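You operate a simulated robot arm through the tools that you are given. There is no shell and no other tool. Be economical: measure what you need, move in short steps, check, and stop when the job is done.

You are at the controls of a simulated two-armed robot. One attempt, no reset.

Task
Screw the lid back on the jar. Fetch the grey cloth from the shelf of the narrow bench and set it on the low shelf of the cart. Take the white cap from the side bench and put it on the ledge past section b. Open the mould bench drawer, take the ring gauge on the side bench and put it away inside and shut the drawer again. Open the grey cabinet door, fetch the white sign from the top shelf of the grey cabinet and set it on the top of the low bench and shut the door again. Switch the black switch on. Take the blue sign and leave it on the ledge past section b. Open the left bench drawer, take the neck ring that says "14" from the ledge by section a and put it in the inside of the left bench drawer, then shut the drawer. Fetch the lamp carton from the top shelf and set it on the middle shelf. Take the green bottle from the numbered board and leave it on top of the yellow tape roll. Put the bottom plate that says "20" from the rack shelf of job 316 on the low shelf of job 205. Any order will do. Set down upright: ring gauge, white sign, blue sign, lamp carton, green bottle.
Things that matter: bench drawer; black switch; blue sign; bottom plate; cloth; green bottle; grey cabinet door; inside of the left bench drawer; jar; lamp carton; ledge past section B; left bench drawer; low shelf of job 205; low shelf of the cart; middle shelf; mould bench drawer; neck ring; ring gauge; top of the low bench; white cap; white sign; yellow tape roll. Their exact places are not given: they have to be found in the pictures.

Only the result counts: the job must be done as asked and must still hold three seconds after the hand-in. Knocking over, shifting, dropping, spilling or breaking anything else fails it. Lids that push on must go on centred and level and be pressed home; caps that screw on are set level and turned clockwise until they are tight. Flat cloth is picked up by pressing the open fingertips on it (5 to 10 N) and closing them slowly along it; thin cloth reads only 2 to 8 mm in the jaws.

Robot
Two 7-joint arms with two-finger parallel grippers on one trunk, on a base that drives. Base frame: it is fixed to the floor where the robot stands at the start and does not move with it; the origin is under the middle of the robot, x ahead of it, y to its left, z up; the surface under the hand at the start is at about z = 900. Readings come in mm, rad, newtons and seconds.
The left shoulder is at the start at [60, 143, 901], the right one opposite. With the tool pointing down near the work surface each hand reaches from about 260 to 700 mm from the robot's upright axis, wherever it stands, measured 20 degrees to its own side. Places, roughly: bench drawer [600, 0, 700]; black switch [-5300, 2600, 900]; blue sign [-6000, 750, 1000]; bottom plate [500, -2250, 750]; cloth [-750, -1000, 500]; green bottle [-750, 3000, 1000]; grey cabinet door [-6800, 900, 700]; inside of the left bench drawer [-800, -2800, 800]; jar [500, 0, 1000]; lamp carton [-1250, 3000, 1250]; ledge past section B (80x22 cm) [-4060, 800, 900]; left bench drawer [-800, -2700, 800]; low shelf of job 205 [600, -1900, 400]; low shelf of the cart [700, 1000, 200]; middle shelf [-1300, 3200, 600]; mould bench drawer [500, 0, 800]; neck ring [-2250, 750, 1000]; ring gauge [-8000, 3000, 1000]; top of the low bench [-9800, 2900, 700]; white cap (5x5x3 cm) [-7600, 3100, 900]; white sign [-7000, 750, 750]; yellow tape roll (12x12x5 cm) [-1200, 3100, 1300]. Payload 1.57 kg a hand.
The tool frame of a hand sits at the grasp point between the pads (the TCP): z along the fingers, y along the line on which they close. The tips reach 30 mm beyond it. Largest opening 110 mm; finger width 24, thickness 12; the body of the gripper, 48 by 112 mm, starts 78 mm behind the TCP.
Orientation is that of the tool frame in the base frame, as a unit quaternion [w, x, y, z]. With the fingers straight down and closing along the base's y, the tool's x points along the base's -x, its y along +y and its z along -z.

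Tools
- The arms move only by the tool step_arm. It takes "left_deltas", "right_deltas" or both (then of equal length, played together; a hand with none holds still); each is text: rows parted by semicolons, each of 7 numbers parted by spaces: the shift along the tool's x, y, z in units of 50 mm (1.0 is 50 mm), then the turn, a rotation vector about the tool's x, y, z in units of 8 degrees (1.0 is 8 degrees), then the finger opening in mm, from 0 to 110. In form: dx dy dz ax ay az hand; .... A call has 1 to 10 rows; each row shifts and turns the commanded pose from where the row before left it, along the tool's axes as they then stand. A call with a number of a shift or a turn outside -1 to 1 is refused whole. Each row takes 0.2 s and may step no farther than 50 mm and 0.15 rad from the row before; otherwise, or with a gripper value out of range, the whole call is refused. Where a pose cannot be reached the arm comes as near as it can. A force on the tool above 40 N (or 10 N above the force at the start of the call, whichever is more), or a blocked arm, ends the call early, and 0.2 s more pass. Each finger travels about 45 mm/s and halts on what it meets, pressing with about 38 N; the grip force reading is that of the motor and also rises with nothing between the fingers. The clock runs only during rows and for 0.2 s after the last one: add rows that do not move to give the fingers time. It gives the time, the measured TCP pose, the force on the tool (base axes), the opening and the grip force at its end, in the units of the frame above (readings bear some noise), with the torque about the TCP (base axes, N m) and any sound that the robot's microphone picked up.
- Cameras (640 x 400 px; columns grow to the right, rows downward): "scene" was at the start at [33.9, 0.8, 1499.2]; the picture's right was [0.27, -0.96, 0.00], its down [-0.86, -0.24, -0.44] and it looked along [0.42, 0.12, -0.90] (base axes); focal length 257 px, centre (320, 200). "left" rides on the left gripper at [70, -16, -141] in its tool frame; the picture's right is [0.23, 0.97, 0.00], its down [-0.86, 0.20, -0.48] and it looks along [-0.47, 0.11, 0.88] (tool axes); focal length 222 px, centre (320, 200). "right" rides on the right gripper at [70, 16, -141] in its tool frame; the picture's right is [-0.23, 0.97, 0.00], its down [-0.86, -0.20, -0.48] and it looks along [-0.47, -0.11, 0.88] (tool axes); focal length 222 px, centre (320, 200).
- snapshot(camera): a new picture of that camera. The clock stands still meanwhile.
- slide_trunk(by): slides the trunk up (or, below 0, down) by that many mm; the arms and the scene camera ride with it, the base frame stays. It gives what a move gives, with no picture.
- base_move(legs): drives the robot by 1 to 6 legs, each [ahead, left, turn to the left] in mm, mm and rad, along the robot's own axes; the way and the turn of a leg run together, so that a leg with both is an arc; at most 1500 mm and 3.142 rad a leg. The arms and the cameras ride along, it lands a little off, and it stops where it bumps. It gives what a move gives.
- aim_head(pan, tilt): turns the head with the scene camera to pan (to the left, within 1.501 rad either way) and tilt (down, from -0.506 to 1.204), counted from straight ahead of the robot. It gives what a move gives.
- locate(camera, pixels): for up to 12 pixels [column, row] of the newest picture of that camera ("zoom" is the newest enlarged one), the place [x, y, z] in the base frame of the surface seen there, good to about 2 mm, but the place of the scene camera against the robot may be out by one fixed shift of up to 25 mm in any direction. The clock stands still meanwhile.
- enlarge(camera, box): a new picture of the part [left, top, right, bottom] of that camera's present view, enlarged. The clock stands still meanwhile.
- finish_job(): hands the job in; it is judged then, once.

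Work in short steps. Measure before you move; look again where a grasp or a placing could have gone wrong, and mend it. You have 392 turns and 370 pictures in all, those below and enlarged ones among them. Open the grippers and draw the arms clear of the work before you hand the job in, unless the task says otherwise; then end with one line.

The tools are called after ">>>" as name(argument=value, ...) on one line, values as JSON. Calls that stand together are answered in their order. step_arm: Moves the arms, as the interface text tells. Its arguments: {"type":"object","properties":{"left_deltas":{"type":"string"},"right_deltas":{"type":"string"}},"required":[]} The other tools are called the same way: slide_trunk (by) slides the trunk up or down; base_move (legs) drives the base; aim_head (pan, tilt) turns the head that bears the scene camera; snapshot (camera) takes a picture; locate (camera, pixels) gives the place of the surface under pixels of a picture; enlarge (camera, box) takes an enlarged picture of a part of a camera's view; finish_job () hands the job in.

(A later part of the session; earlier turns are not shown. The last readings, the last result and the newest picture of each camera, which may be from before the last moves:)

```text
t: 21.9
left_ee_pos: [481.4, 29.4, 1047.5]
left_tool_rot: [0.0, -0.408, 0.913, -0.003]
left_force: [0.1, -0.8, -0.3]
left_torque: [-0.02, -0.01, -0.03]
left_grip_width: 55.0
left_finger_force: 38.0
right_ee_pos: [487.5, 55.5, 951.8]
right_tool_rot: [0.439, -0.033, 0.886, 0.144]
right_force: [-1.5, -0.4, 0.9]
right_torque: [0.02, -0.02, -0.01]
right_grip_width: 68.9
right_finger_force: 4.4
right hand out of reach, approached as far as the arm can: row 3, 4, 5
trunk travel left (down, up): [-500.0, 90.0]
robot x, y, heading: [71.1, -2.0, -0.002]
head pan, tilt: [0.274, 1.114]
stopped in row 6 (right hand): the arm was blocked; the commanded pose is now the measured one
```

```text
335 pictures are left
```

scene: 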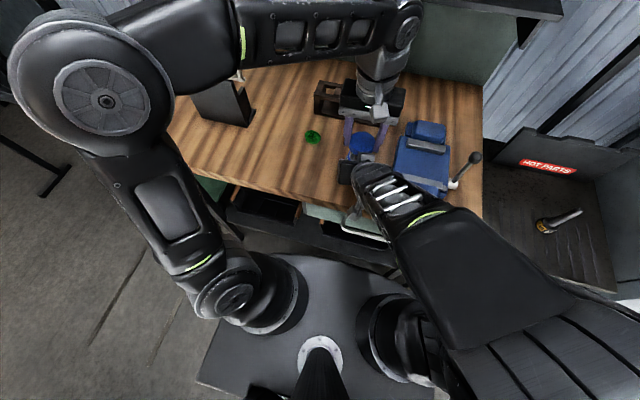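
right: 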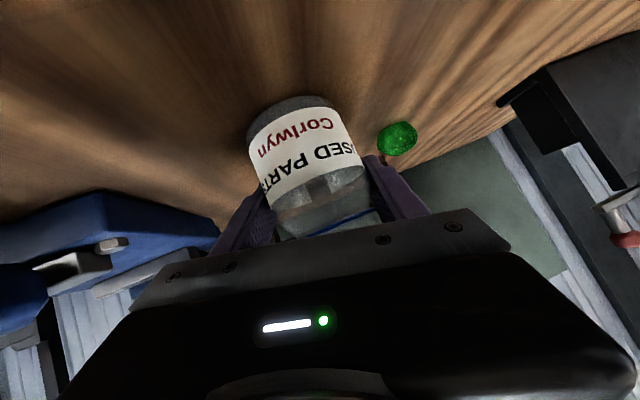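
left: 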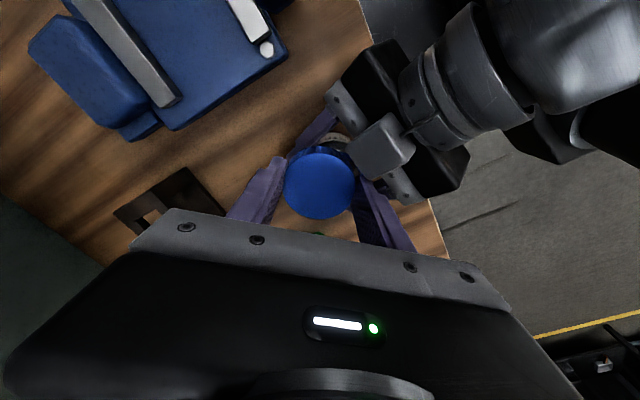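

The right arm is at its limits there and twisted; the jar may have moved a little. I release, withdraw the right hand, and will step the base back and left for a better stance.

>>> step_arm(right_deltas="0 0 0 0 0 0 90;0 0 0 0 0 0 110;0 0 -0.8 0 0 0 110;0 0 -0.8 0 0 0 110;0 0 -0.8 0 0 0 110;0 0 0 0 0 0 110")

>>> snapshot(camera="right")

```text
t: 23.2
left_ee_pos: [481.4, 30.4, 1048.6]
left_tool_rot: [0.001, -0.409, 0.912, -0.002]
left_force: [6.6, 4.6, 3.2]
left_torque: [0.03, -0.16, -0.02]
left_grip_width: 55.0
left_finger_force: 38.1
right_ee_pos: [422.1, 62.1, 1041.8]
right_tool_rot: [0.438, -0.032, 0.887, 0.141]
right_force: [-7.8, -3.7, -2.4]
right_torque: [0.03, 0.28, -0.51]
right_grip_width: 110.2
right_finger_force: 0.0
right hand out of reach, approached as far as the arm can: row 3, 4, 5
trunk travel left (down, up): [-500.0, 90.0]
robot x, y, heading: [68.7, -2.3, -0.002]
head pan, tilt: [0.274, 1.114]
```

```text
334 pictures are left
```

right: 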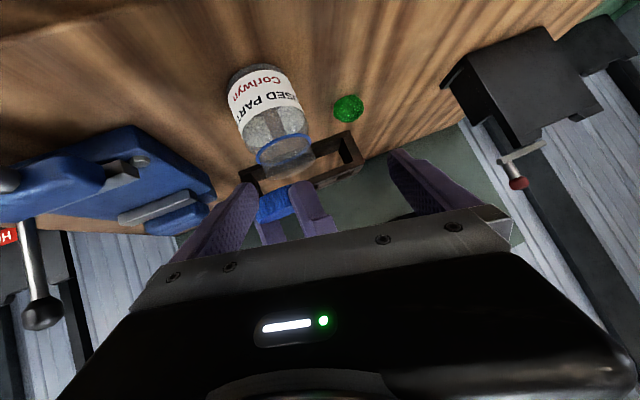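

The jar is upright. I move the left hand (with lid) forward then left to part from the right hand, then drive the base back and left.

>>> step_arm(left_deltas="-0.6 -0.66 0 0 0 0 50;-0.7 0.6 0 0 0 0 50;-0.7 0.6 0 0 0 0 50;-0.7 0.6 0 0 0 0 50;0 0 0 0 0 0 50")

>>> snapshot(camera="right")

```text
t: 24.4
left_ee_pos: [529.1, 168.8, 1046.1]
left_tool_rot: [0.0, -0.408, 0.913, -0.003]
left_force: [-0.8, 0.4, 0.1]
left_torque: [-0.02, -0.01, -0.02]
left_grip_width: 54.6
left_finger_force: 37.7
right_ee_pos: [422.7, 63.4, 1042.2]
right_tool_rot: [0.439, -0.034, 0.886, 0.142]
right_force: [0.0, -0.2, -0.1]
right_torque: [-0.04, -0.03, 0.0]
right_grip_width: 109.8
right_finger_force: 0.1
trunk travel left (down, up): [-500.0, 90.0]
robot x, y, heading: [67.0, 4.6, -0.003]
head pan, tilt: [0.274, 1.114]
```

```text
333 pictures are left
```

right: 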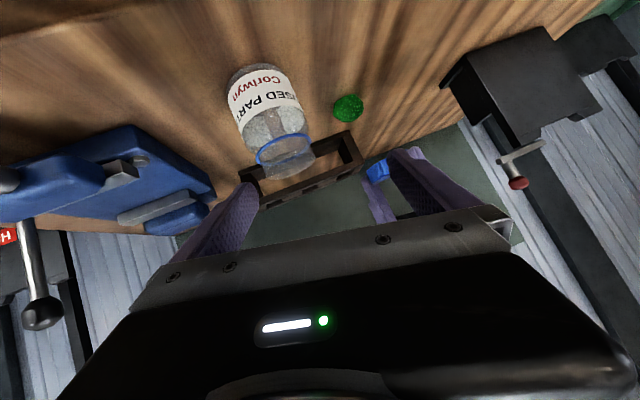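

Parted. I drive back 130 mm and left 100 mm.

>>> base_move(legs=[[-130, 0, 0], [0, 100, 0]])

>>> snapshot(camera="scene")

>>> snapshot(camera="right")

```text
t: 26.5
left_ee_pos: [396.9, 271.3, 1047.3]
left_tool_rot: [-0.001, -0.409, 0.913, -0.004]
left_force: [0.5, 0.6, -0.3]
left_torque: [-0.06, -0.03, 0.01]
left_grip_width: 55.2
left_finger_force: 38.1
right_ee_pos: [290.2, 165.0, 1041.1]
right_tool_rot: [0.439, -0.035, 0.887, 0.142]
right_force: [0.4, -0.2, 0.0]
right_torque: [-0.01, 0.0, -0.03]
right_grip_width: 109.9
right_finger_force: 0.0
trunk travel left (down, up): [-500.0, 90.0]
robot x, y, heading: [-59.0, 99.1, 0.004]
head pan, tilt: [0.274, 1.114]
```

```text
332 pictures are left
```

scene: 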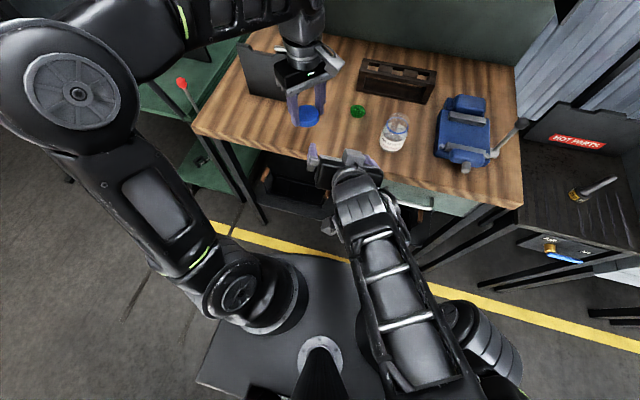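

```text
331 pictures are left
```

right: 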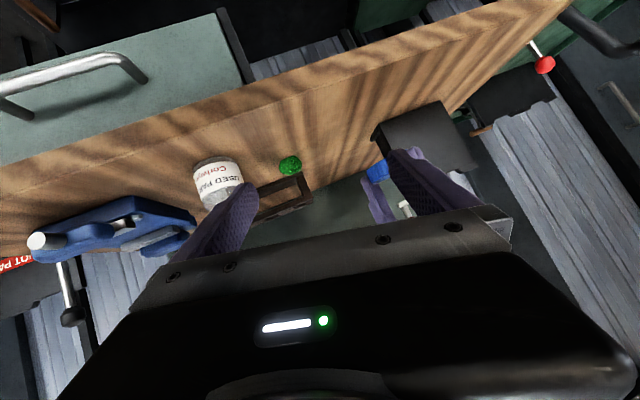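

I straighten the right hand's roll while staying in place, shift it right toward the jar, then measure.

>>> step_arm(right_deltas="0 0 0 0.62 -0.09 -0.54 110;0 0 0 0.62 -0.09 -0.54 110;0 -0.95 0 0 0 0 110;0 -0.95 0 0 0 0 110;0 -0.95 0 0 0 0 110;0 0 0 0 0 0 110")

>>> snapshot(camera="right")

```text
t: 27.9
left_ee_pos: [397.8, 271.6, 1046.6]
left_tool_rot: [0.0, -0.41, 0.912, -0.003]
left_force: [-0.6, 0.0, -0.7]
left_torque: [-0.01, 0.01, 0.01]
left_grip_width: 54.9
left_finger_force: 38.3
right_ee_pos: [344.6, 59.9, 1073.5]
right_tool_rot: [0.46, -0.062, 0.885, 0.031]
right_force: [0.3, 0.3, -0.3]
right_torque: [0.01, -0.01, -0.01]
right_grip_width: 110.1
right_finger_force: 0.0
right hand out of reach, approached as far as the arm can: row 3, 4, 5
trunk travel left (down, up): [-500.0, 90.0]
robot x, y, heading: [-63.2, 99.8, 0.004]
head pan, tilt: [0.274, 1.114]
```

```text
330 pictures are left
```

right: 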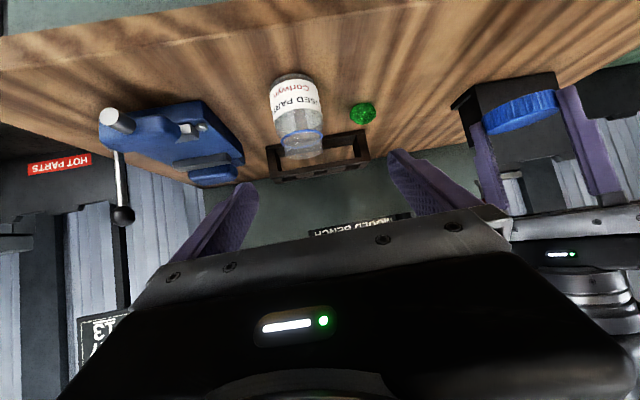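

>>> locate(camera="right", pixels=[[301, 130], [281, 137], [322, 140], [271, 112], [318, 105], [295, 98], [294, 75], [276, 82]])

```text
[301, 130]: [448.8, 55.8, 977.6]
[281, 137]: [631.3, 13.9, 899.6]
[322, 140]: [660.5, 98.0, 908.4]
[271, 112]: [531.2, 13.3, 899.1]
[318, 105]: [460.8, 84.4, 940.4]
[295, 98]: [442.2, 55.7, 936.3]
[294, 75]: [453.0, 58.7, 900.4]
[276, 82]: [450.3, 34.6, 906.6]
```

Jar centre now ≈ (475.5, 55), standing. I go to the grasp at (467.5, 54, 935) with the flatter lean.

>>> step_arm(right_deltas="0.3 -0.15 0.6 0 0 0 110;0.3 -0.15 0.6 0 0 0 110;0.2 -0.1 0.6 0 0 0 110;0.08 -0.06 0.6 0 0 0 110;0 0 0.6 0 0 0 110;0 0 0.57 0 0 0 110;0 0 0 0 0 0 110")

>>> snapshot(camera="right")

```text
t: 29.5
left_ee_pos: [398.0, 271.5, 1048.0]
left_tool_rot: [0.001, -0.409, 0.912, -0.003]
left_force: [0.7, 0.2, 0.7]
left_torque: [-0.02, 0.02, -0.01]
left_grip_width: 55.1
left_finger_force: 38.1
right_ee_pos: [474.6, 62.6, 946.7]
right_tool_rot: [0.46, -0.062, 0.885, 0.033]
right_force: [0.7, 1.0, -0.4]
right_torque: [-0.02, -0.03, 0.01]
right_grip_width: 109.9
right_finger_force: 0.0
right hand out of reach, approached as far as the arm can: row 1, 2
trunk travel left (down, up): [-500.0, 90.0]
robot x, y, heading: [-62.6, 98.8, 0.004]
head pan, tilt: [0.274, 1.114]
```

```text
329 pictures are left
```

right: 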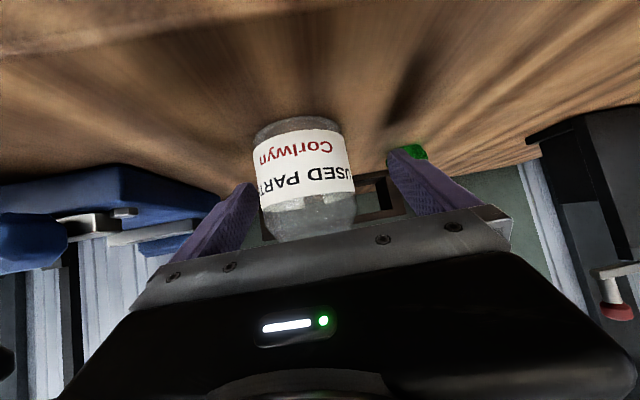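

I correct by a few mm and close.

>>> step_arm(right_deltas="0.26 -0.15 0 0 0 0 100;0 0 0 0 0 0 80;0 0 0 0 0 0 66;0 0 0 0 0 0 60;0 0 0 0 0 0 60;0 0 0 0 0 0 60")

>>> snapshot(camera="right")

>>> snapshot(camera="scene")

```text
t: 30.9
left_ee_pos: [396.5, 270.9, 1049.2]
left_tool_rot: [0.0, -0.409, 0.912, -0.003]
left_force: [0.3, 0.0, 0.7]
left_torque: [0.0, -0.01, -0.01]
left_grip_width: 54.8
left_finger_force: 38.3
right_ee_pos: [469.3, 54.4, 934.0]
right_tool_rot: [0.461, -0.061, 0.885, 0.033]
right_force: [-1.1, -0.5, -0.7]
right_torque: [0.02, 0.01, 0.0]
right_grip_width: 64.7
right_finger_force: 38.3
trunk travel left (down, up): [-500.0, 90.0]
robot x, y, heading: [-58.4, 102.1, 0.001]
head pan, tilt: [0.274, 1.114]
```

```text
328 pictures are left
```

right: 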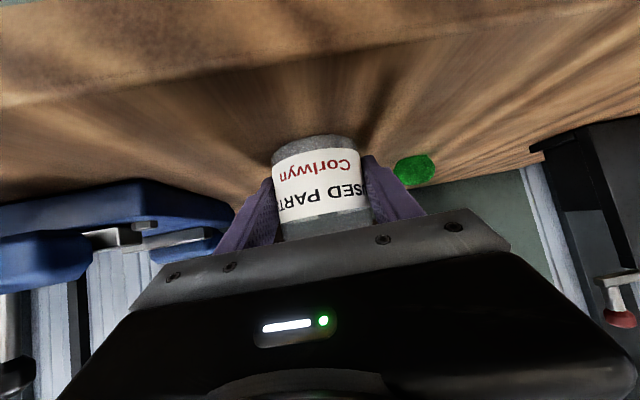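

```text
327 pictures are left
```

scene: 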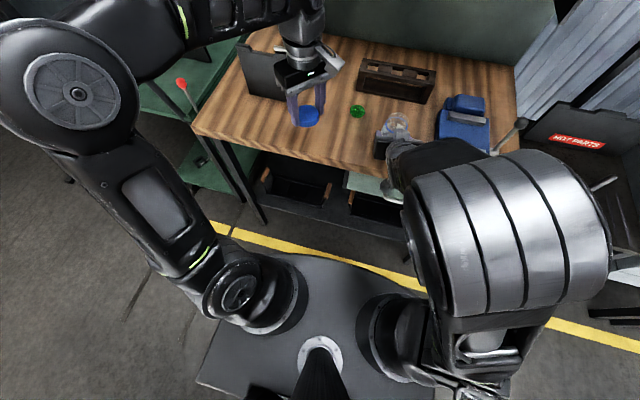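

Jar held firmly. I measure the ring again from the scene view.

>>> enlarge(camera="scene", box=[360, 100, 440, 150])

```text
8.00 times, centred on (400, 125) of scene
```

zoom: 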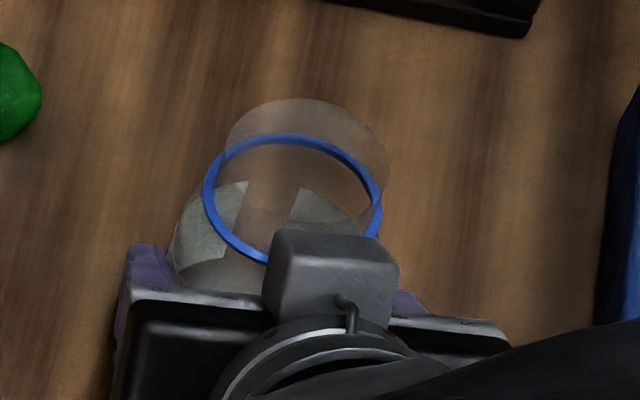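

>>> locate(camera="zoom", pixels=[[208, 190], [378, 212], [290, 138], [240, 248], [355, 165], [220, 225]])

```text
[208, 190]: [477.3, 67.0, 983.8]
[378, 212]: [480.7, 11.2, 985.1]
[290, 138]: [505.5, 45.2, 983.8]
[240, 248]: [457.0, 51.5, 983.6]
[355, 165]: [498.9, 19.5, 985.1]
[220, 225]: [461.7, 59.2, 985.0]
```

Ring centre ≈ (475.7, 56.5). I bring the lid above it.

>>> step_arm(left_deltas="0.43 -0.81 0 0 0 0 50;0.43 -0.81 0 0 0 0 50;0.43 -0.81 0 0 0 0 50;0.43 -0.81 0 0 0 0 50;0.43 -0.81 0 0 0 0 50;0 0 0 0 0 0 50")

>>> snapshot(camera="left")

>>> enlarge(camera="scene", box=[340, 60, 460, 150])

```text
t: 32.3
left_ee_pos: [465.6, 85.3, 1048.1]
left_tool_rot: [0.0, -0.409, 0.912, -0.003]
left_force: [-0.5, -0.9, -0.7]
left_torque: [0.06, -0.02, -0.02]
left_grip_width: 54.9
left_finger_force: 38.4
left hand out of reach, approached as far as the arm can: row 5
right_ee_pos: [469.0, 53.9, 934.5]
right_tool_rot: [0.46, -0.062, 0.885, 0.033]
right_force: [0.1, 0.0, -0.6]
right_torque: [0.01, 0.05, 0.01]
right_grip_width: 64.5
right_finger_force: 37.9
trunk travel left (down, up): [-500.0, 90.0]
robot x, y, heading: [-60.5, 103.6, 0.007]
head pan, tilt: [0.274, 1.114]
```

```text
325 pictures are left
```

left: 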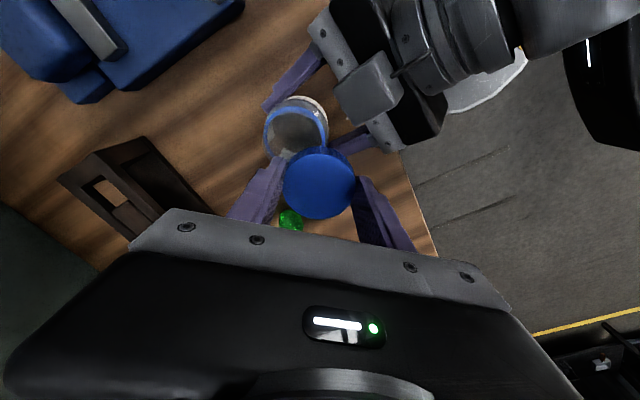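

```text
4.44 times, centred on (400, 105) of scene
```

zoom: 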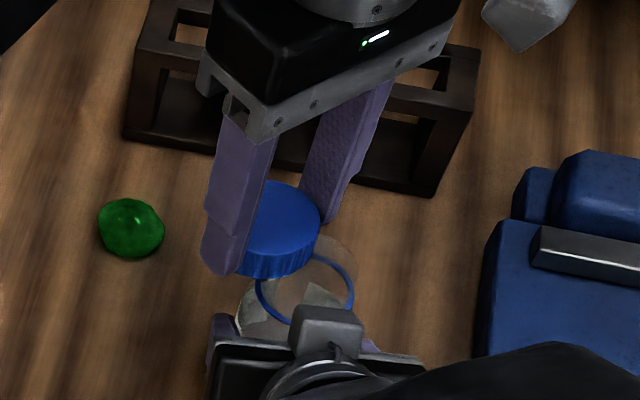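

The left hand halts 30 mm short, but its camera now sees the ring. I measure the ring exactly with it.

>>> enlarge(camera="left", box=[250, 85, 350, 165])

```text
5.00 times, centred on (300, 125) of left
```

zoom: 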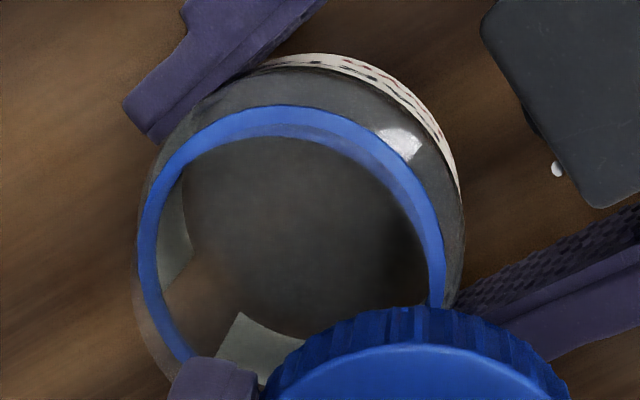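

>>> locate(camera="zoom", pixels=[[147, 250], [163, 320], [180, 165], [270, 112], [340, 122], [420, 195], [438, 270], [220, 125], [437, 292]])

```text
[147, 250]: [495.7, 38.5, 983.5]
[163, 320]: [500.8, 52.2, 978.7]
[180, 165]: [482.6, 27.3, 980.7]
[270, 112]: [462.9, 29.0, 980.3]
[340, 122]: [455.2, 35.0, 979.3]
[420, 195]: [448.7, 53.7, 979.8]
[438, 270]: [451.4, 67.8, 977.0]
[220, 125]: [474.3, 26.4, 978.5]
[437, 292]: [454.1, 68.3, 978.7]
```

Ring centre fits (475, 53.5). I lower slightly to gain reach and go there.

>>> step_arm(left_deltas="0.17 -0.28 0.13 0 0 0 50;0.17 -0.28 0.13 0 0 0 50;0 0 0 0 0 0 50")

```text
t: 33.1
left_ee_pos: [470.5, 70.6, 1041.7]
left_tool_rot: [0.002, -0.41, 0.912, -0.005]
left_force: [-0.1, 0.2, -0.7]
left_torque: [-0.03, 0.01, -0.04]
left_grip_width: 54.8
left_finger_force: 38.3
left hand out of reach, approached as far as the arm can: row 2
right_ee_pos: [468.4, 53.5, 935.2]
right_tool_rot: [0.46, -0.061, 0.885, 0.032]
right_force: [-1.0, -0.4, 0.2]
right_torque: [-0.01, 0.0, 0.02]
right_grip_width: 64.5
right_finger_force: 37.7
trunk travel left (down, up): [-500.0, 90.0]
robot x, y, heading: [-58.0, 101.3, 0.003]
head pan, tilt: [0.274, 1.114]
```

Still 17 mm short. I open the right hand, draw it back, and move the base 55 mm ahead.

>>> step_arm(right_deltas="0 0 0 0 0 0 90;0 0 0 0 0 0 110;0 0 -0.6 0 0 0 110;0 0 -0.7 0 0 0 110;0 0 0 0 0 0 110")

>>> base_move(legs=[[55, 0, 0]])

>>> snapshot(camera="right")

>>> snapshot(camera="left")

```text
t: 34.3
left_ee_pos: [471.0, 71.3, 1042.8]
left_tool_rot: [0.002, -0.41, 0.912, -0.005]
left_force: [0.0, -0.2, -0.5]
left_torque: [-0.01, 0.01, -0.03]
left_grip_width: 54.8
left_finger_force: 38.6
right_ee_pos: [416.1, 44.8, 972.3]
right_tool_rot: [0.46, -0.061, 0.885, 0.032]
right_force: [0.6, -0.5, 0.0]
right_torque: [0.04, 0.0, -0.01]
right_grip_width: 110.0
right_finger_force: 0.1
trunk travel left (down, up): [-500.0, 90.0]
robot x, y, heading: [-57.6, 99.9, 0.006]
head pan, tilt: [0.274, 1.114]
```

```text
t: 35.2
left_ee_pos: [526.4, 69.9, 1041.5]
left_tool_rot: [0.002, -0.41, 0.912, -0.004]
left_force: [-0.3, 0.4, -0.8]
left_torque: [0.01, 0.04, -0.03]
left_grip_width: 54.7
left_finger_force: 37.5
right_ee_pos: [471.6, 45.3, 971.6]
right_tool_rot: [0.46, -0.062, 0.885, 0.032]
right_force: [0.3, -0.2, 0.2]
right_torque: [0.02, 0.03, 0.03]
right_grip_width: 109.7
right_finger_force: 0.0
trunk travel left (down, up): [-500.0, 90.0]
robot x, y, heading: [-5.9, 97.8, 0.003]
head pan, tilt: [0.274, 1.114]
```

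```text
322 pictures are left
```

right: 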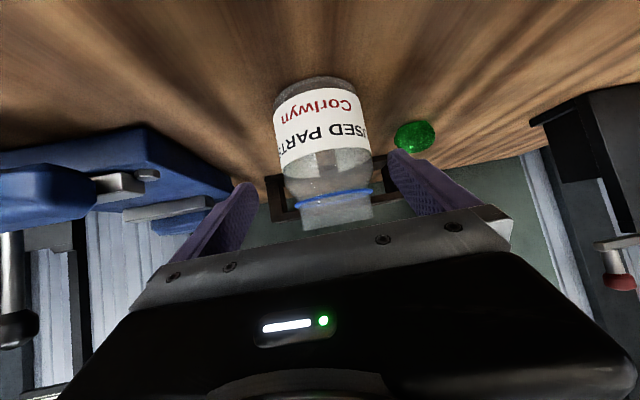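

```text
321 pictures are left
```

left: 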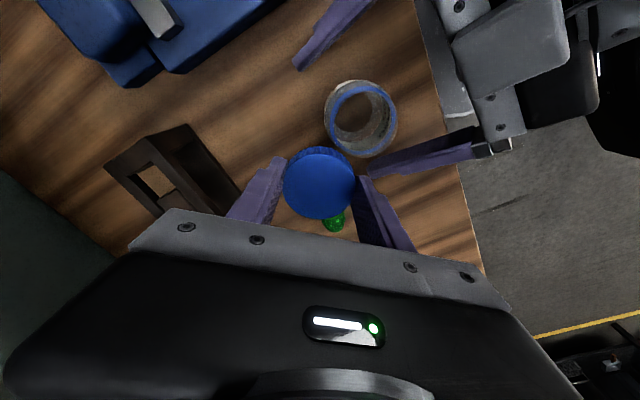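

Jar is clear and unmoved. I bring the right hand down to (467.5, 52.5, 934) and grip.

>>> step_arm(right_deltas="0.33 0.07 0.19 0 0 0 110;0.32 0.08 0.19 0 0 0 110;0 0 0 0 0 0 90;0 0 0 0 0 0 70;0 0 0 0 0 0 60;0 0 0 0 0 0 60;0 0 0 0 0 0 60")

>>> enlarge(camera="left", box=[280, 60, 440, 180])

```text
t: 36.8
left_ee_pos: [524.8, 70.4, 1043.1]
left_tool_rot: [0.002, -0.41, 0.912, -0.005]
left_force: [-0.2, -0.3, 0.9]
left_torque: [0.01, 0.0, 0.02]
left_grip_width: 54.7
left_finger_force: 38.2
right_ee_pos: [472.0, 55.2, 936.0]
right_tool_rot: [0.46, -0.062, 0.885, 0.032]
right_force: [-1.4, 0.0, -0.5]
right_torque: [-0.02, 0.04, -0.02]
right_grip_width: 64.9
right_finger_force: 33.1
right hand out of reach, approached as far as the arm can: row 1
trunk travel left (down, up): [-500.0, 90.0]
robot x, y, heading: [-2.3, 104.0, 0.007]
head pan, tilt: [0.274, 1.114]
```

```text
3.33 times, centred on (360, 120) of left
```

zoom: 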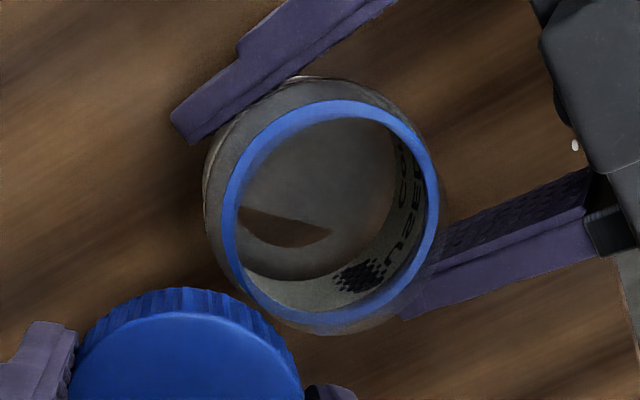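

>>> locate(camera="zoom", pixels=[[228, 200], [435, 195], [325, 108], [320, 316], [250, 145], [415, 150], [400, 280], [255, 290]])

```text
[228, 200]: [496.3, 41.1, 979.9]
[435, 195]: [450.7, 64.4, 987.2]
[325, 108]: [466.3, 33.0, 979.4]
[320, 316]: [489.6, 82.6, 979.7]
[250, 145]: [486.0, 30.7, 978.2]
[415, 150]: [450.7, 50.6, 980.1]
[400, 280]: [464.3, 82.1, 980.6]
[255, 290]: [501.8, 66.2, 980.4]
```

Ring centre ≈ (476.3, 57). I move the lid above it.

>>> step_arm(left_deltas="0.42 0.27 0 0 0 0 50;0.42 0.27 0 0 0 0 50;0 0 0 0 0 0 50")

>>> snapshot(camera="left")

```text
t: 37.6
left_ee_pos: [480.0, 56.6, 1041.6]
left_tool_rot: [0.001, -0.41, 0.912, -0.005]
left_force: [-0.3, -0.6, 0.2]
left_torque: [0.0, 0.0, 0.0]
left_grip_width: 55.1
left_finger_force: 37.7
right_ee_pos: [470.8, 57.0, 936.0]
right_tool_rot: [0.46, -0.061, 0.885, 0.032]
right_force: [0.3, 0.2, -0.1]
right_torque: [0.03, 0.03, 0.0]
right_grip_width: 64.9
right_finger_force: 38.0
trunk travel left (down, up): [-500.0, 90.0]
robot x, y, heading: [-7.0, 101.9, 0.005]
head pan, tilt: [0.274, 1.114]
```

```text
319 pictures are left
```

left: 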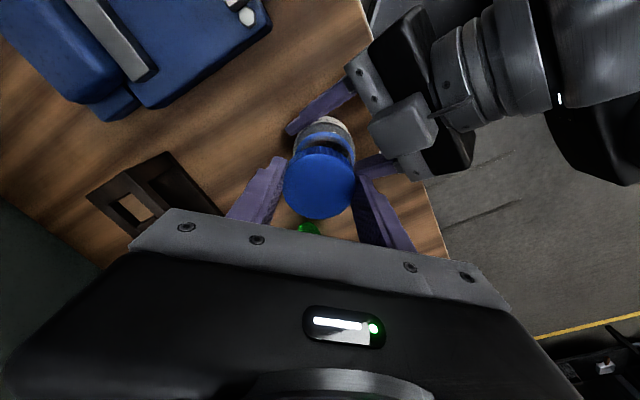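

Box is now clear of the lid. I correct 3 mm and lower gently.

>>> step_arm(left_deltas="0.04 0.05 0.1 0 0 0 50;0 0 0.1 0 0 0 50;0 0 0.08 0 0 0 50;0 0 0 0 0 0 50")

```text
t: 38.6
left_ee_pos: [475.2, 57.3, 1027.7]
left_tool_rot: [0.003, -0.41, 0.912, -0.005]
left_force: [-0.7, 0.6, 3.1]
left_torque: [0.02, 0.13, 0.02]
left_grip_width: 55.2
left_finger_force: 38.0
right_ee_pos: [471.1, 56.2, 936.0]
right_tool_rot: [0.461, -0.06, 0.885, 0.031]
right_force: [1.6, -1.2, -2.8]
right_torque: [0.04, -0.02, -0.01]
right_grip_width: 64.9
right_finger_force: 38.1
trunk travel left (down, up): [-500.0, 90.0]
robot x, y, heading: [-2.5, 97.9, 0.002]
head pan, tilt: [0.274, 1.114]
```

Light contact (3 N) at z≈1027. I press slightly and turn clockwise (+az) with a small follow-down.

>>> step_arm(left_deltas="0 0 0.06 0 0 0 50;0 0 0.01 0 0 1 50;0 0 0.01 0 0 1 50;0 0 0.01 0 0 1 50;0 0 0 0 0 0 50")

```text
t: 39.8
left_ee_pos: [474.2, 56.6, 1023.2]
left_tool_rot: [0.003, -0.209, 0.978, -0.003]
left_force: [-4.3, -2.8, -1.8]
left_torque: [-0.09, 0.08, 0.09]
left_grip_width: 54.9
left_finger_force: 38.4
right_ee_pos: [471.1, 57.1, 936.2]
right_tool_rot: [0.461, -0.061, 0.885, 0.033]
right_force: [5.0, 3.6, 1.5]
right_torque: [-0.21, 0.3, -0.08]
right_grip_width: 64.7
right_finger_force: 37.9
trunk travel left (down, up): [-500.0, 90.0]
robot x, y, heading: [-7.2, 101.6, 0.006]
head pan, tilt: [0.274, 1.114]
```

It went down to 1023 without resistance. I continue turning with a small feed downward.

>>> step_arm(left_deltas="0.03 0.03 0.06 0 0 0 50;0 0 0.03 0 0 1 50;0 0 0.03 0 0 1 50;0 0 0.03 0 0 1 50;0 0 0 0 0 0 50")

```text
t: 41.0
left_ee_pos: [473.3, 57.2, 1016.6]
left_tool_rot: [0.005, -0.003, 1.0, -0.004]
left_force: [1.1, 0.6, 7.1]
left_torque: [-0.08, -0.3, -0.05]
left_grip_width: 54.7
left_finger_force: 37.4
right_ee_pos: [470.9, 56.9, 935.5]
right_tool_rot: [0.46, -0.061, 0.885, 0.032]
right_force: [1.1, 1.2, -1.0]
right_torque: [0.16, -0.1, 0.03]
right_grip_width: 64.8
right_finger_force: 38.2
trunk travel left (down, up): [-500.0, 90.0]
robot x, y, heading: [-8.6, 98.9, 0.004]
head pan, tilt: [0.274, 1.114]
```

At 1016.6 with 7 N upward. I keep turning, feeding a little.

>>> step_arm(left_deltas="0 0 0.02 0 0 1 50;0 0 0.02 0 0 1 50;0 0 0.02 0 0 1 50;0 0 0.02 0 0 1 50;0 0 0 0 0 0 50")

>>> snapshot(camera="left")

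```text
t: 42.0
left_ee_pos: [472.0, 59.6, 1018.0]
left_tool_rot: [0.007, 0.232, 0.973, -0.001]
left_force: [-1.4, 3.0, 7.9]
left_torque: [0.07, 0.02, 0.03]
left_grip_width: 54.9
left_finger_force: 38.4
right_ee_pos: [470.4, 55.8, 937.4]
right_tool_rot: [0.461, -0.06, 0.885, 0.032]
right_force: [0.1, -2.2, 3.8]
right_torque: [0.15, -0.09, 0.04]
right_grip_width: 64.6
right_finger_force: 37.8
trunk travel left (down, up): [-500.0, 90.0]
robot x, y, heading: [-10.1, 101.1, 0.008]
head pan, tilt: [0.274, 1.114]
stopped in row 4 (left hand): the force on the tool passed its limit at 42 N (the readings are from after the stop); the commanded pose is now the measured one
```

```text
318 pictures are left
```

left: 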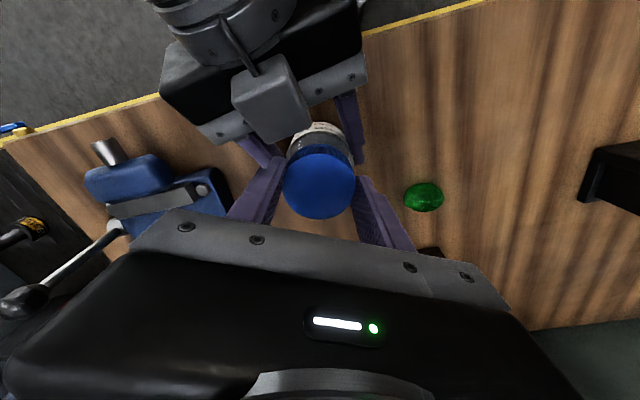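

Stopped at 42 N. I release the lid, rise, and inspect how it sits.

>>> step_arm(left_deltas="0 0 0 0 0 0 72;0 0 0 0 0 0 72;0 0 -0.6 0 0 0 72;0 0 -0.5 0 0 0 72;0 0 0 0 0 0 72")

>>> enlarge(camera="left", box=[240, 90, 400, 230])

>>> enlarge(camera="scene", box=[320, 60, 480, 180])

```text
t: 43.2
left_ee_pos: [472.0, 58.8, 1064.5]
left_tool_rot: [0.001, 0.233, 0.972, -0.001]
left_force: [-0.4, 0.4, -0.3]
left_torque: [0.0, 0.02, -0.04]
left_grip_width: 71.9
left_finger_force: 0.1
left hand out of reach, approached as far as the arm can: row 4
right_ee_pos: [471.4, 54.2, 936.0]
right_tool_rot: [0.461, -0.06, 0.885, 0.031]
right_force: [-1.3, -0.2, 12.1]
right_torque: [-0.02, -0.29, -0.1]
right_grip_width: 64.9
right_finger_force: 37.9
trunk travel left (down, up): [-500.0, 90.0]
robot x, y, heading: [-9.3, 100.3, 0.003]
head pan, tilt: [0.274, 1.114]
```

```text
2.86 times, centred on (320, 160) of left
```

zoom: 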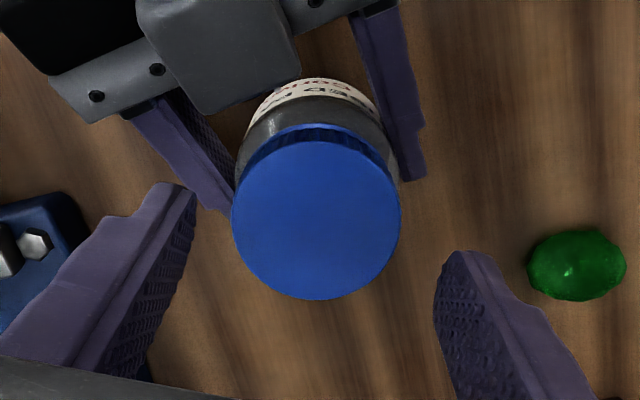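

```text
3.33 times, centred on (400, 120) of scene
```

zoom: 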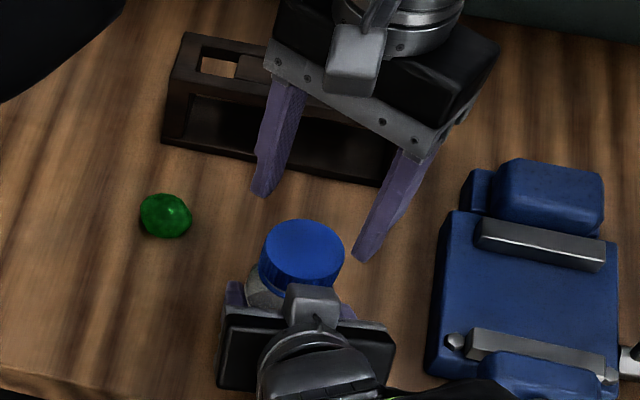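

The lid sits on the jar. I check its height and level.

>>> locate(camera="left", pixels=[[320, 168], [295, 168], [345, 168], [320, 145], [318, 190], [303, 150], [338, 150]])

```text
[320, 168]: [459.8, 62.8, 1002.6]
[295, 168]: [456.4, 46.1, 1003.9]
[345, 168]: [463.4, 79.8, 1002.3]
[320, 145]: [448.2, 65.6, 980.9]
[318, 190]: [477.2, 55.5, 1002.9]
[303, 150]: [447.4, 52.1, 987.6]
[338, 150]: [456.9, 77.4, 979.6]
```

Those pixels were read in the older snapshot; the newest enlarged view is the scene one. I take a fresh left picture.

>>> snapshot(camera="left")

>>> locate(camera="left", pixels=[[319, 168], [293, 168], [344, 168], [319, 148], [319, 190], [300, 150], [338, 185]])

```text
315 pictures are left
```

left: 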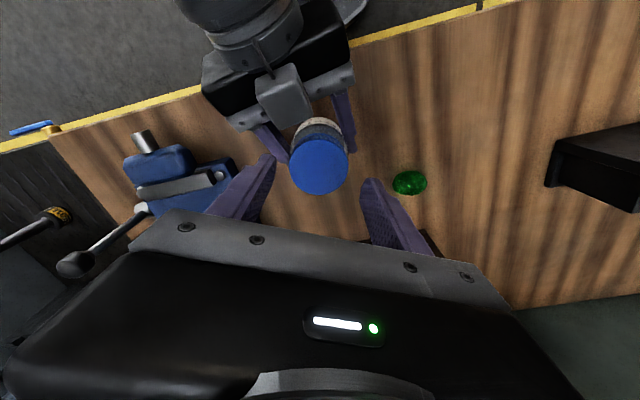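

```text
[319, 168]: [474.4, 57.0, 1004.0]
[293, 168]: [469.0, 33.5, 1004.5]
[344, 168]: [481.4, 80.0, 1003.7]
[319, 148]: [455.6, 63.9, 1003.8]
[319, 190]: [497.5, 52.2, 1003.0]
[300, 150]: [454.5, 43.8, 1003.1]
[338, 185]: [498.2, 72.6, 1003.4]
```

Lid top level at 1003.5, centre (474, 57). I ratchet back counter-clockwise above it.

>>> step_arm(left_deltas="0 0 0 0 0 -1 72;0 0 0 0 0 -1 72;0 0 0 0 0 -1 72;0 0 0 0 0 -1 72;0 0 0 0 0 -1 72;0 0 0 0 0 -1 72;0 0 0 0 0 -1 72;0 0 0 0 0 -1 72;0 0 0 0 0 -1 72;0 0 0 0 0 -1 72")

```text
t: 45.4
left_ee_pos: [471.7, 59.8, 1070.1]
left_tool_rot: [0.004, -0.449, 0.893, -0.007]
left_force: [0.7, -0.9, -0.3]
left_torque: [0.02, -0.01, -0.02]
left_grip_width: 72.0
left_finger_force: 0.1
right_ee_pos: [470.6, 55.2, 936.3]
right_tool_rot: [0.46, -0.06, 0.885, 0.031]
right_force: [0.7, -1.2, 13.7]
right_torque: [-0.08, -0.4, -0.04]
right_grip_width: 64.9
right_finger_force: 38.4
trunk travel left (down, up): [-500.0, 90.0]
robot x, y, heading: [-9.0, 100.5, 0.008]
head pan, tilt: [0.274, 1.114]
```

I descend 51 mm over the lid and grip.

>>> step_arm(left_deltas="0.01 -0.07 0.5 0 0 0 72;0 0 0.52 0 0 0 72;0 0 0 0 0 0 60;0 0 0 0 0 0 50;0 0 0 0 0 0 50;0 0 0 0 0 0 50")

```text
t: 46.8
left_ee_pos: [475.3, 56.0, 1017.4]
left_tool_rot: [0.003, -0.448, 0.894, -0.005]
left_force: [-5.3, 2.8, 0.6]
left_torque: [0.1, 0.17, 0.02]
left_grip_width: 55.3
left_finger_force: 38.0
right_ee_pos: [470.5, 56.2, 936.2]
right_tool_rot: [0.46, -0.059, 0.885, 0.03]
right_force: [5.1, -2.0, 10.8]
right_torque: [0.19, 0.0, 0.02]
right_grip_width: 64.6
right_finger_force: 38.3
trunk travel left (down, up): [-500.0, 90.0]
robot x, y, heading: [-6.2, 101.1, 0.01]
head pan, tilt: [0.274, 1.114]
```

Gripped. I turn clockwise 48° with light downward feed and watch the torque.

>>> step_arm(left_deltas="0 0 0.02 0 0 1 50;0 0 0.01 0 0 1 50;0 0 0.01 0 0 1 50;0 0 0.01 0 0 1 50;0 0 0.01 0 0 1 50;0 0 0.01 0 0 1 50;0 0 0 0 0 0 50")

```text
t: 48.4
left_ee_pos: [475.2, 56.1, 1015.4]
left_tool_rot: [0.005, -0.043, 0.999, -0.003]
left_force: [-14.8, 9.5, 18.7]
left_torque: [-0.11, 0.59, 0.01]
left_grip_width: 55.3
left_finger_force: 38.2
right_ee_pos: [471.2, 55.3, 937.3]
right_tool_rot: [0.46, -0.059, 0.886, 0.03]
right_force: [15.1, -6.1, 0.5]
right_torque: [0.93, 0.14, 0.05]
right_grip_width: 64.9
right_finger_force: 38.3
trunk travel left (down, up): [-500.0, 90.0]
robot x, y, heading: [-5.0, 101.5, 0.004]
head pan, tilt: [0.274, 1.114]
```

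>>> step_arm(left_deltas="0 0 0 0 0 1 50;0 0 0 0 0 1 50;0 0 0 0 0 1 50;0 0 0 0 0 0 50")

>>> snapshot(camera="right")

```text
t: 49.4
left_ee_pos: [474.7, 56.4, 1016.7]
left_tool_rot: [0.006, 0.164, 0.987, -0.003]
left_force: [-15.5, 10.8, 19.5]
left_torque: [-0.05, 0.48, 0.02]
left_grip_width: 55.1
left_finger_force: 37.9
right_ee_pos: [470.0, 54.9, 936.1]
right_tool_rot: [0.46, -0.06, 0.885, 0.031]
right_force: [16.9, -9.2, -1.1]
right_torque: [0.97, 0.38, 0.04]
right_grip_width: 64.7
right_finger_force: 38.4
trunk travel left (down, up): [-500.0, 90.0]
robot x, y, heading: [-7.2, 102.1, 0.005]
head pan, tilt: [0.274, 1.114]
```

```text
314 pictures are left
```

right: 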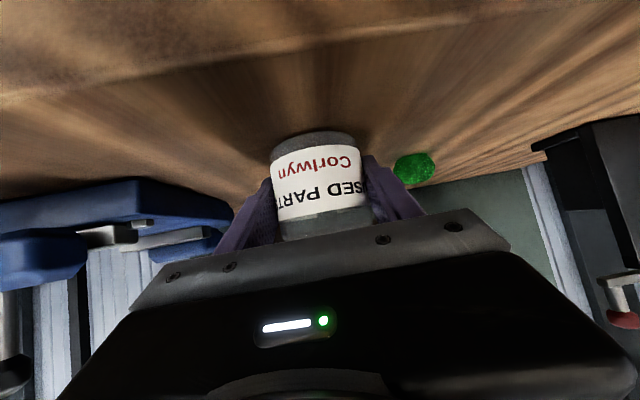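

The jar stays still in the right hand while the lid turns. I ratchet: open, turn back 64° without lifting, easing the side force.

>>> step_arm(left_deltas="0 0 0 0 0 0 72;0.04 0.015 0 0 0 0 72;0 0 0 0 0 -1 72;0 0 0 0 0 -1 72;0 0 0 0 0 -1 72;0 0 0 0 0 -1 72;0 0 0 0 0 -1 72;0 0 0 0 0 -1 72;0 0 0 0 0 -1 72;0 0 0 0 0 -1 72")

>>> snapshot(camera="left")

>>> locate(camera="left", pixels=[[319, 175], [300, 175], [340, 175], [319, 200], [319, 155]])

```text
t: 51.6
left_ee_pos: [475.2, 57.5, 1015.5]
left_tool_rot: [0.005, -0.385, 0.923, -0.006]
left_force: [-0.8, -0.1, -0.8]
left_torque: [0.0, -0.01, -0.01]
left_grip_width: 71.8
left_finger_force: 0.0
right_ee_pos: [470.3, 56.5, 935.6]
right_tool_rot: [0.46, -0.059, 0.886, 0.03]
right_force: [-0.4, 2.6, 6.5]
right_torque: [0.07, -0.21, 0.05]
right_grip_width: 64.9
right_finger_force: 38.2
trunk travel left (down, up): [-500.0, 90.0]
robot x, y, heading: [-6.2, 101.6, 0.001]
head pan, tilt: [0.274, 1.114]
```

```text
313 pictures are left
```

left: 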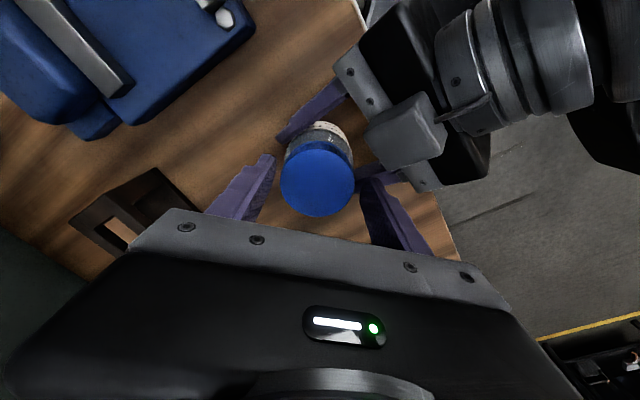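

```text
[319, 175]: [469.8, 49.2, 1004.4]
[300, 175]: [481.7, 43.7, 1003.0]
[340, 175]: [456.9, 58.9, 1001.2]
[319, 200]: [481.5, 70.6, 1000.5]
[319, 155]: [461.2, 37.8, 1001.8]
```

The lid's top is now about 1002. I grip and turn again ~56°.

>>> step_arm(left_deltas="0 0 0 0 0 0 55;0 0 0 0 0 0 50;0 0 0 0 0 0 50;0 0 0.01 0 0 1 50;0 0 0.01 0 0 1 50;0 0 0.01 0 0 1 50;0 0 0.01 0 0 1 50;0 0 0.01 0 0 1 50;0 0 0.01 0 0 1 50;0 0 0.01 0 0 1 50")

```text
t: 53.8
left_ee_pos: [474.1, 57.1, 1013.1]
left_tool_rot: [0.007, 0.096, 0.995, -0.003]
left_force: [1.5, -4.7, 23.8]
left_torque: [-0.49, 0.17, 0.03]
left_grip_width: 54.6
left_finger_force: 38.1
right_ee_pos: [469.4, 55.9, 936.4]
right_tool_rot: [0.459, -0.06, 0.886, 0.03]
right_force: [1.6, 10.1, -7.8]
right_torque: [0.36, -0.53, 0.07]
right_grip_width: 65.0
right_finger_force: 37.5
trunk travel left (down, up): [-500.0, 90.0]
robot x, y, heading: [-2.6, 99.3, 0.002]
head pan, tilt: [0.274, 1.114]
```

No tightening torque yet. Next ratchet cycle.

>>> step_arm(left_deltas="0 0 0 0 0 0 72;0 0 0 0 0 -1 72;0 0 0 0 0 -1 72;0 0 0 0 0 -1 72;0 0 0 0 0 -1 72;0 0 0 0 0 -1 72;0 0 0 0 0 -1 72;0 0 0 0 0 -1 72;0 0 0 0 0 -1 72;0 0 0 0 0 0 72")

>>> step_arm(left_deltas="0 0 0 0 0 0 55;0 0 0 0 0 0 50;0 0 0 0 0 0 50;0 0 0 0 0 1 50;0 0 0 0 0 1 50;0 0 0.01 0 0 1 50;0 0 0.01 0 0 1 50;0 0 0.01 0 0 1 50;0 0 0.01 0 0 1 50;0 0 0.01 0 0 1 50")

>>> step_arm(left_deltas="0 0 0 0 0 1 50;0 0 0 0 0 1 50;0 0 0 0 0 0 50")

```text
t: 56.0
left_ee_pos: [474.0, 56.6, 1012.2]
left_tool_rot: [0.003, -0.448, 0.894, -0.005]
left_force: [0.9, -0.4, 0.0]
left_torque: [-0.01, 0.01, -0.01]
left_grip_width: 72.0
left_finger_force: 0.1
right_ee_pos: [472.0, 55.4, 935.7]
right_tool_rot: [0.46, -0.06, 0.885, 0.032]
right_force: [-0.5, -0.8, 2.3]
right_torque: [-0.01, -0.07, -0.02]
right_grip_width: 64.8
right_finger_force: 38.1
trunk travel left (down, up): [-500.0, 90.0]
robot x, y, heading: [-7.2, 102.2, 0.002]
head pan, tilt: [0.274, 1.114]
```

```text
t: 58.2
left_ee_pos: [473.8, 58.3, 1009.5]
left_tool_rot: [0.007, 0.026, 1.0, -0.005]
left_force: [19.2, -1.2, 11.6]
left_torque: [-0.19, -0.41, 0.03]
left_grip_width: 55.1
left_finger_force: 38.2
right_ee_pos: [470.3, 55.9, 936.1]
right_tool_rot: [0.459, -0.061, 0.886, 0.031]
right_force: [-16.5, 4.3, 2.9]
right_torque: [0.24, -0.87, 0.01]
right_grip_width: 64.6
right_finger_force: 38.2
trunk travel left (down, up): [-500.0, 90.0]
robot x, y, heading: [-4.8, 100.3, 0.002]
head pan, tilt: [0.274, 1.114]
```

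```text
t: 59.0
left_ee_pos: [473.7, 57.6, 1009.3]
left_tool_rot: [0.007, 0.165, 0.986, -0.003]
left_force: [16.4, -1.5, 17.2]
left_torque: [-0.07, -0.43, -0.01]
left_grip_width: 54.9
left_finger_force: 37.5
right_ee_pos: [470.3, 55.7, 935.8]
right_tool_rot: [0.46, -0.06, 0.885, 0.03]
right_force: [-12.4, 4.2, -0.1]
right_torque: [0.1, -0.55, -0.05]
right_grip_width: 64.6
right_finger_force: 38.2
trunk travel left (down, up): [-500.0, 90.0]
robot x, y, heading: [-7.4, 101.4, 0.006]
head pan, tilt: [0.274, 1.114]
```

Lid is descending (TCP now 1009). Another cycle, raising the grip 4 mm.

>>> step_arm(left_deltas="0 0 0 0 0 0 72;0 0 -0.08 0 0 -1 72;0 0 0 0 0 -1 72;0 0 0 0 0 -1 72;0 0 0 0 0 -1 72;0 0 0 0 0 -1 72;0 0 0 0 0 -1 72;0 0 0 0 0 -1 72;0 0 0 0 0 -1 72;0 0 0 0 0 -1 72")

>>> snapshot(camera="left")

>>> locate(camera="left", pixels=[[319, 175], [300, 175], [340, 175], [319, 200], [319, 158]])

>>> step_arm(left_deltas="0 0 0 0 0 0 55;0 0 0 0 0 0 50;0 0 0 0 0 0 50;0 0 0 0 0 1 50;0 0 0 0 0 1 50;0 0 0.01 0 0 1 50;0 0 0.01 0 0 1 50;0 0 0.01 0 0 1 50;0 0 0.01 0 0 1 50;0 0 0.01 0 0 1 50")

```text
t: 61.2
left_ee_pos: [474.1, 56.3, 1013.2]
left_tool_rot: [0.003, -0.448, 0.894, -0.005]
left_force: [1.4, -0.4, 0.4]
left_torque: [0.0, 0.03, -0.01]
left_grip_width: 72.2
left_finger_force: 0.2
right_ee_pos: [470.6, 55.5, 936.6]
right_tool_rot: [0.46, -0.059, 0.886, 0.031]
right_force: [0.9, -1.4, 4.1]
right_torque: [0.0, 0.04, 0.02]
right_grip_width: 64.6
right_finger_force: 38.3
trunk travel left (down, up): [-500.0, 90.0]
robot x, y, heading: [-3.3, 103.4, 0.004]
head pan, tilt: [0.274, 1.114]
```

```text
312 pictures are left
```

left: 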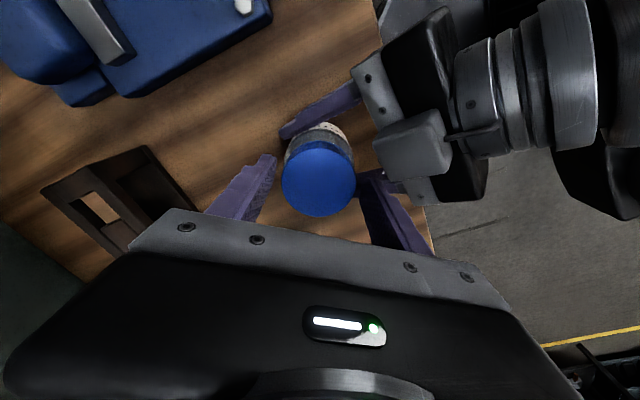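

```text
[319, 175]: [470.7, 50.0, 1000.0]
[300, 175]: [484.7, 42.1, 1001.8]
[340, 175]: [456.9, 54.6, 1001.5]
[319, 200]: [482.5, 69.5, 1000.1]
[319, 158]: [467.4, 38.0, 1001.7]
```

```text
t: 63.4
left_ee_pos: [473.2, 55.0, 1012.2]
left_tool_rot: [0.007, 0.025, 1.0, -0.004]
left_force: [3.8, -9.7, 11.3]
left_torque: [-0.35, -0.01, 1.4]
left_grip_width: 54.9
left_finger_force: 38.1
right_ee_pos: [469.7, 55.7, 934.6]
right_tool_rot: [0.46, -0.059, 0.886, 0.03]
right_force: [-2.0, 6.3, -1.2]
right_torque: [-0.52, -0.13, -1.36]
right_grip_width: 62.9
right_finger_force: 38.2
trunk travel left (down, up): [-500.0, 90.0]
robot x, y, heading: [-4.7, 100.7, 0.008]
head pan, tilt: [0.274, 1.114]
```

Torque rose to 1.4 Nm: the lid is tight. I release the lid, rise, then open the right hand and withdraw it.

>>> step_arm(left_deltas="0 0 0 0 0 0 75;0 0 0 0 0 0 75;0 0 -0.5 0 0 0 75;0 0 -0.6 0 0 0 75;0 0 0 0 0 0 75;0 0 0 0 0 0 75;0 0 0 0 0 0 75;0 0 0 0 0 0 75", right_deltas="0 0 0 0 0 0 60;0 0 0 0 0 0 60;0 0 0 0 0 0 75;0 0 0 0 0 0 100;0 0 0 0 0 0 110;0 0 -0.5 0 0 0 110;0 0 -0.7 0 0 0 110;0 0 -0.7 0 0 0 110")

>>> snapshot(camera="right")

>>> snapshot(camera="scene")

```text
t: 65.2
left_ee_pos: [471.7, 56.6, 1065.3]
left_tool_rot: [0.006, 0.024, 1.0, -0.003]
left_force: [0.8, 0.3, -0.3]
left_torque: [0.02, -0.01, -0.02]
left_grip_width: 74.9
left_finger_force: 0.2
right_ee_pos: [434.9, 77.4, 1004.2]
right_tool_rot: [0.458, -0.059, 0.887, 0.03]
right_force: [-0.5, 0.0, 0.0]
right_torque: [-0.02, -0.01, 0.06]
right_grip_width: 110.1
right_finger_force: 0.0
right hand out of reach, approached as far as the arm can: row 6, 7, 8
trunk travel left (down, up): [-500.0, 90.0]
robot x, y, heading: [-10.0, 102.3, 0.005]
head pan, tilt: [0.274, 1.114]
```

```text
311 pictures are left
```

right: 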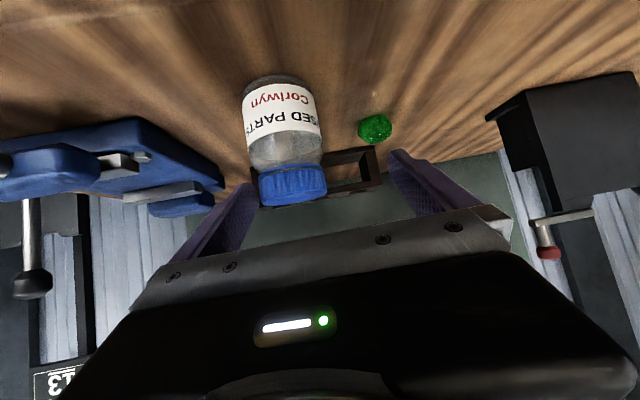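

```text
310 pictures are left
```

scene: 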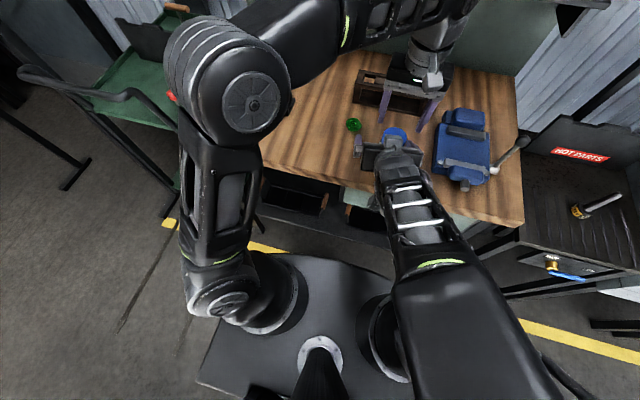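

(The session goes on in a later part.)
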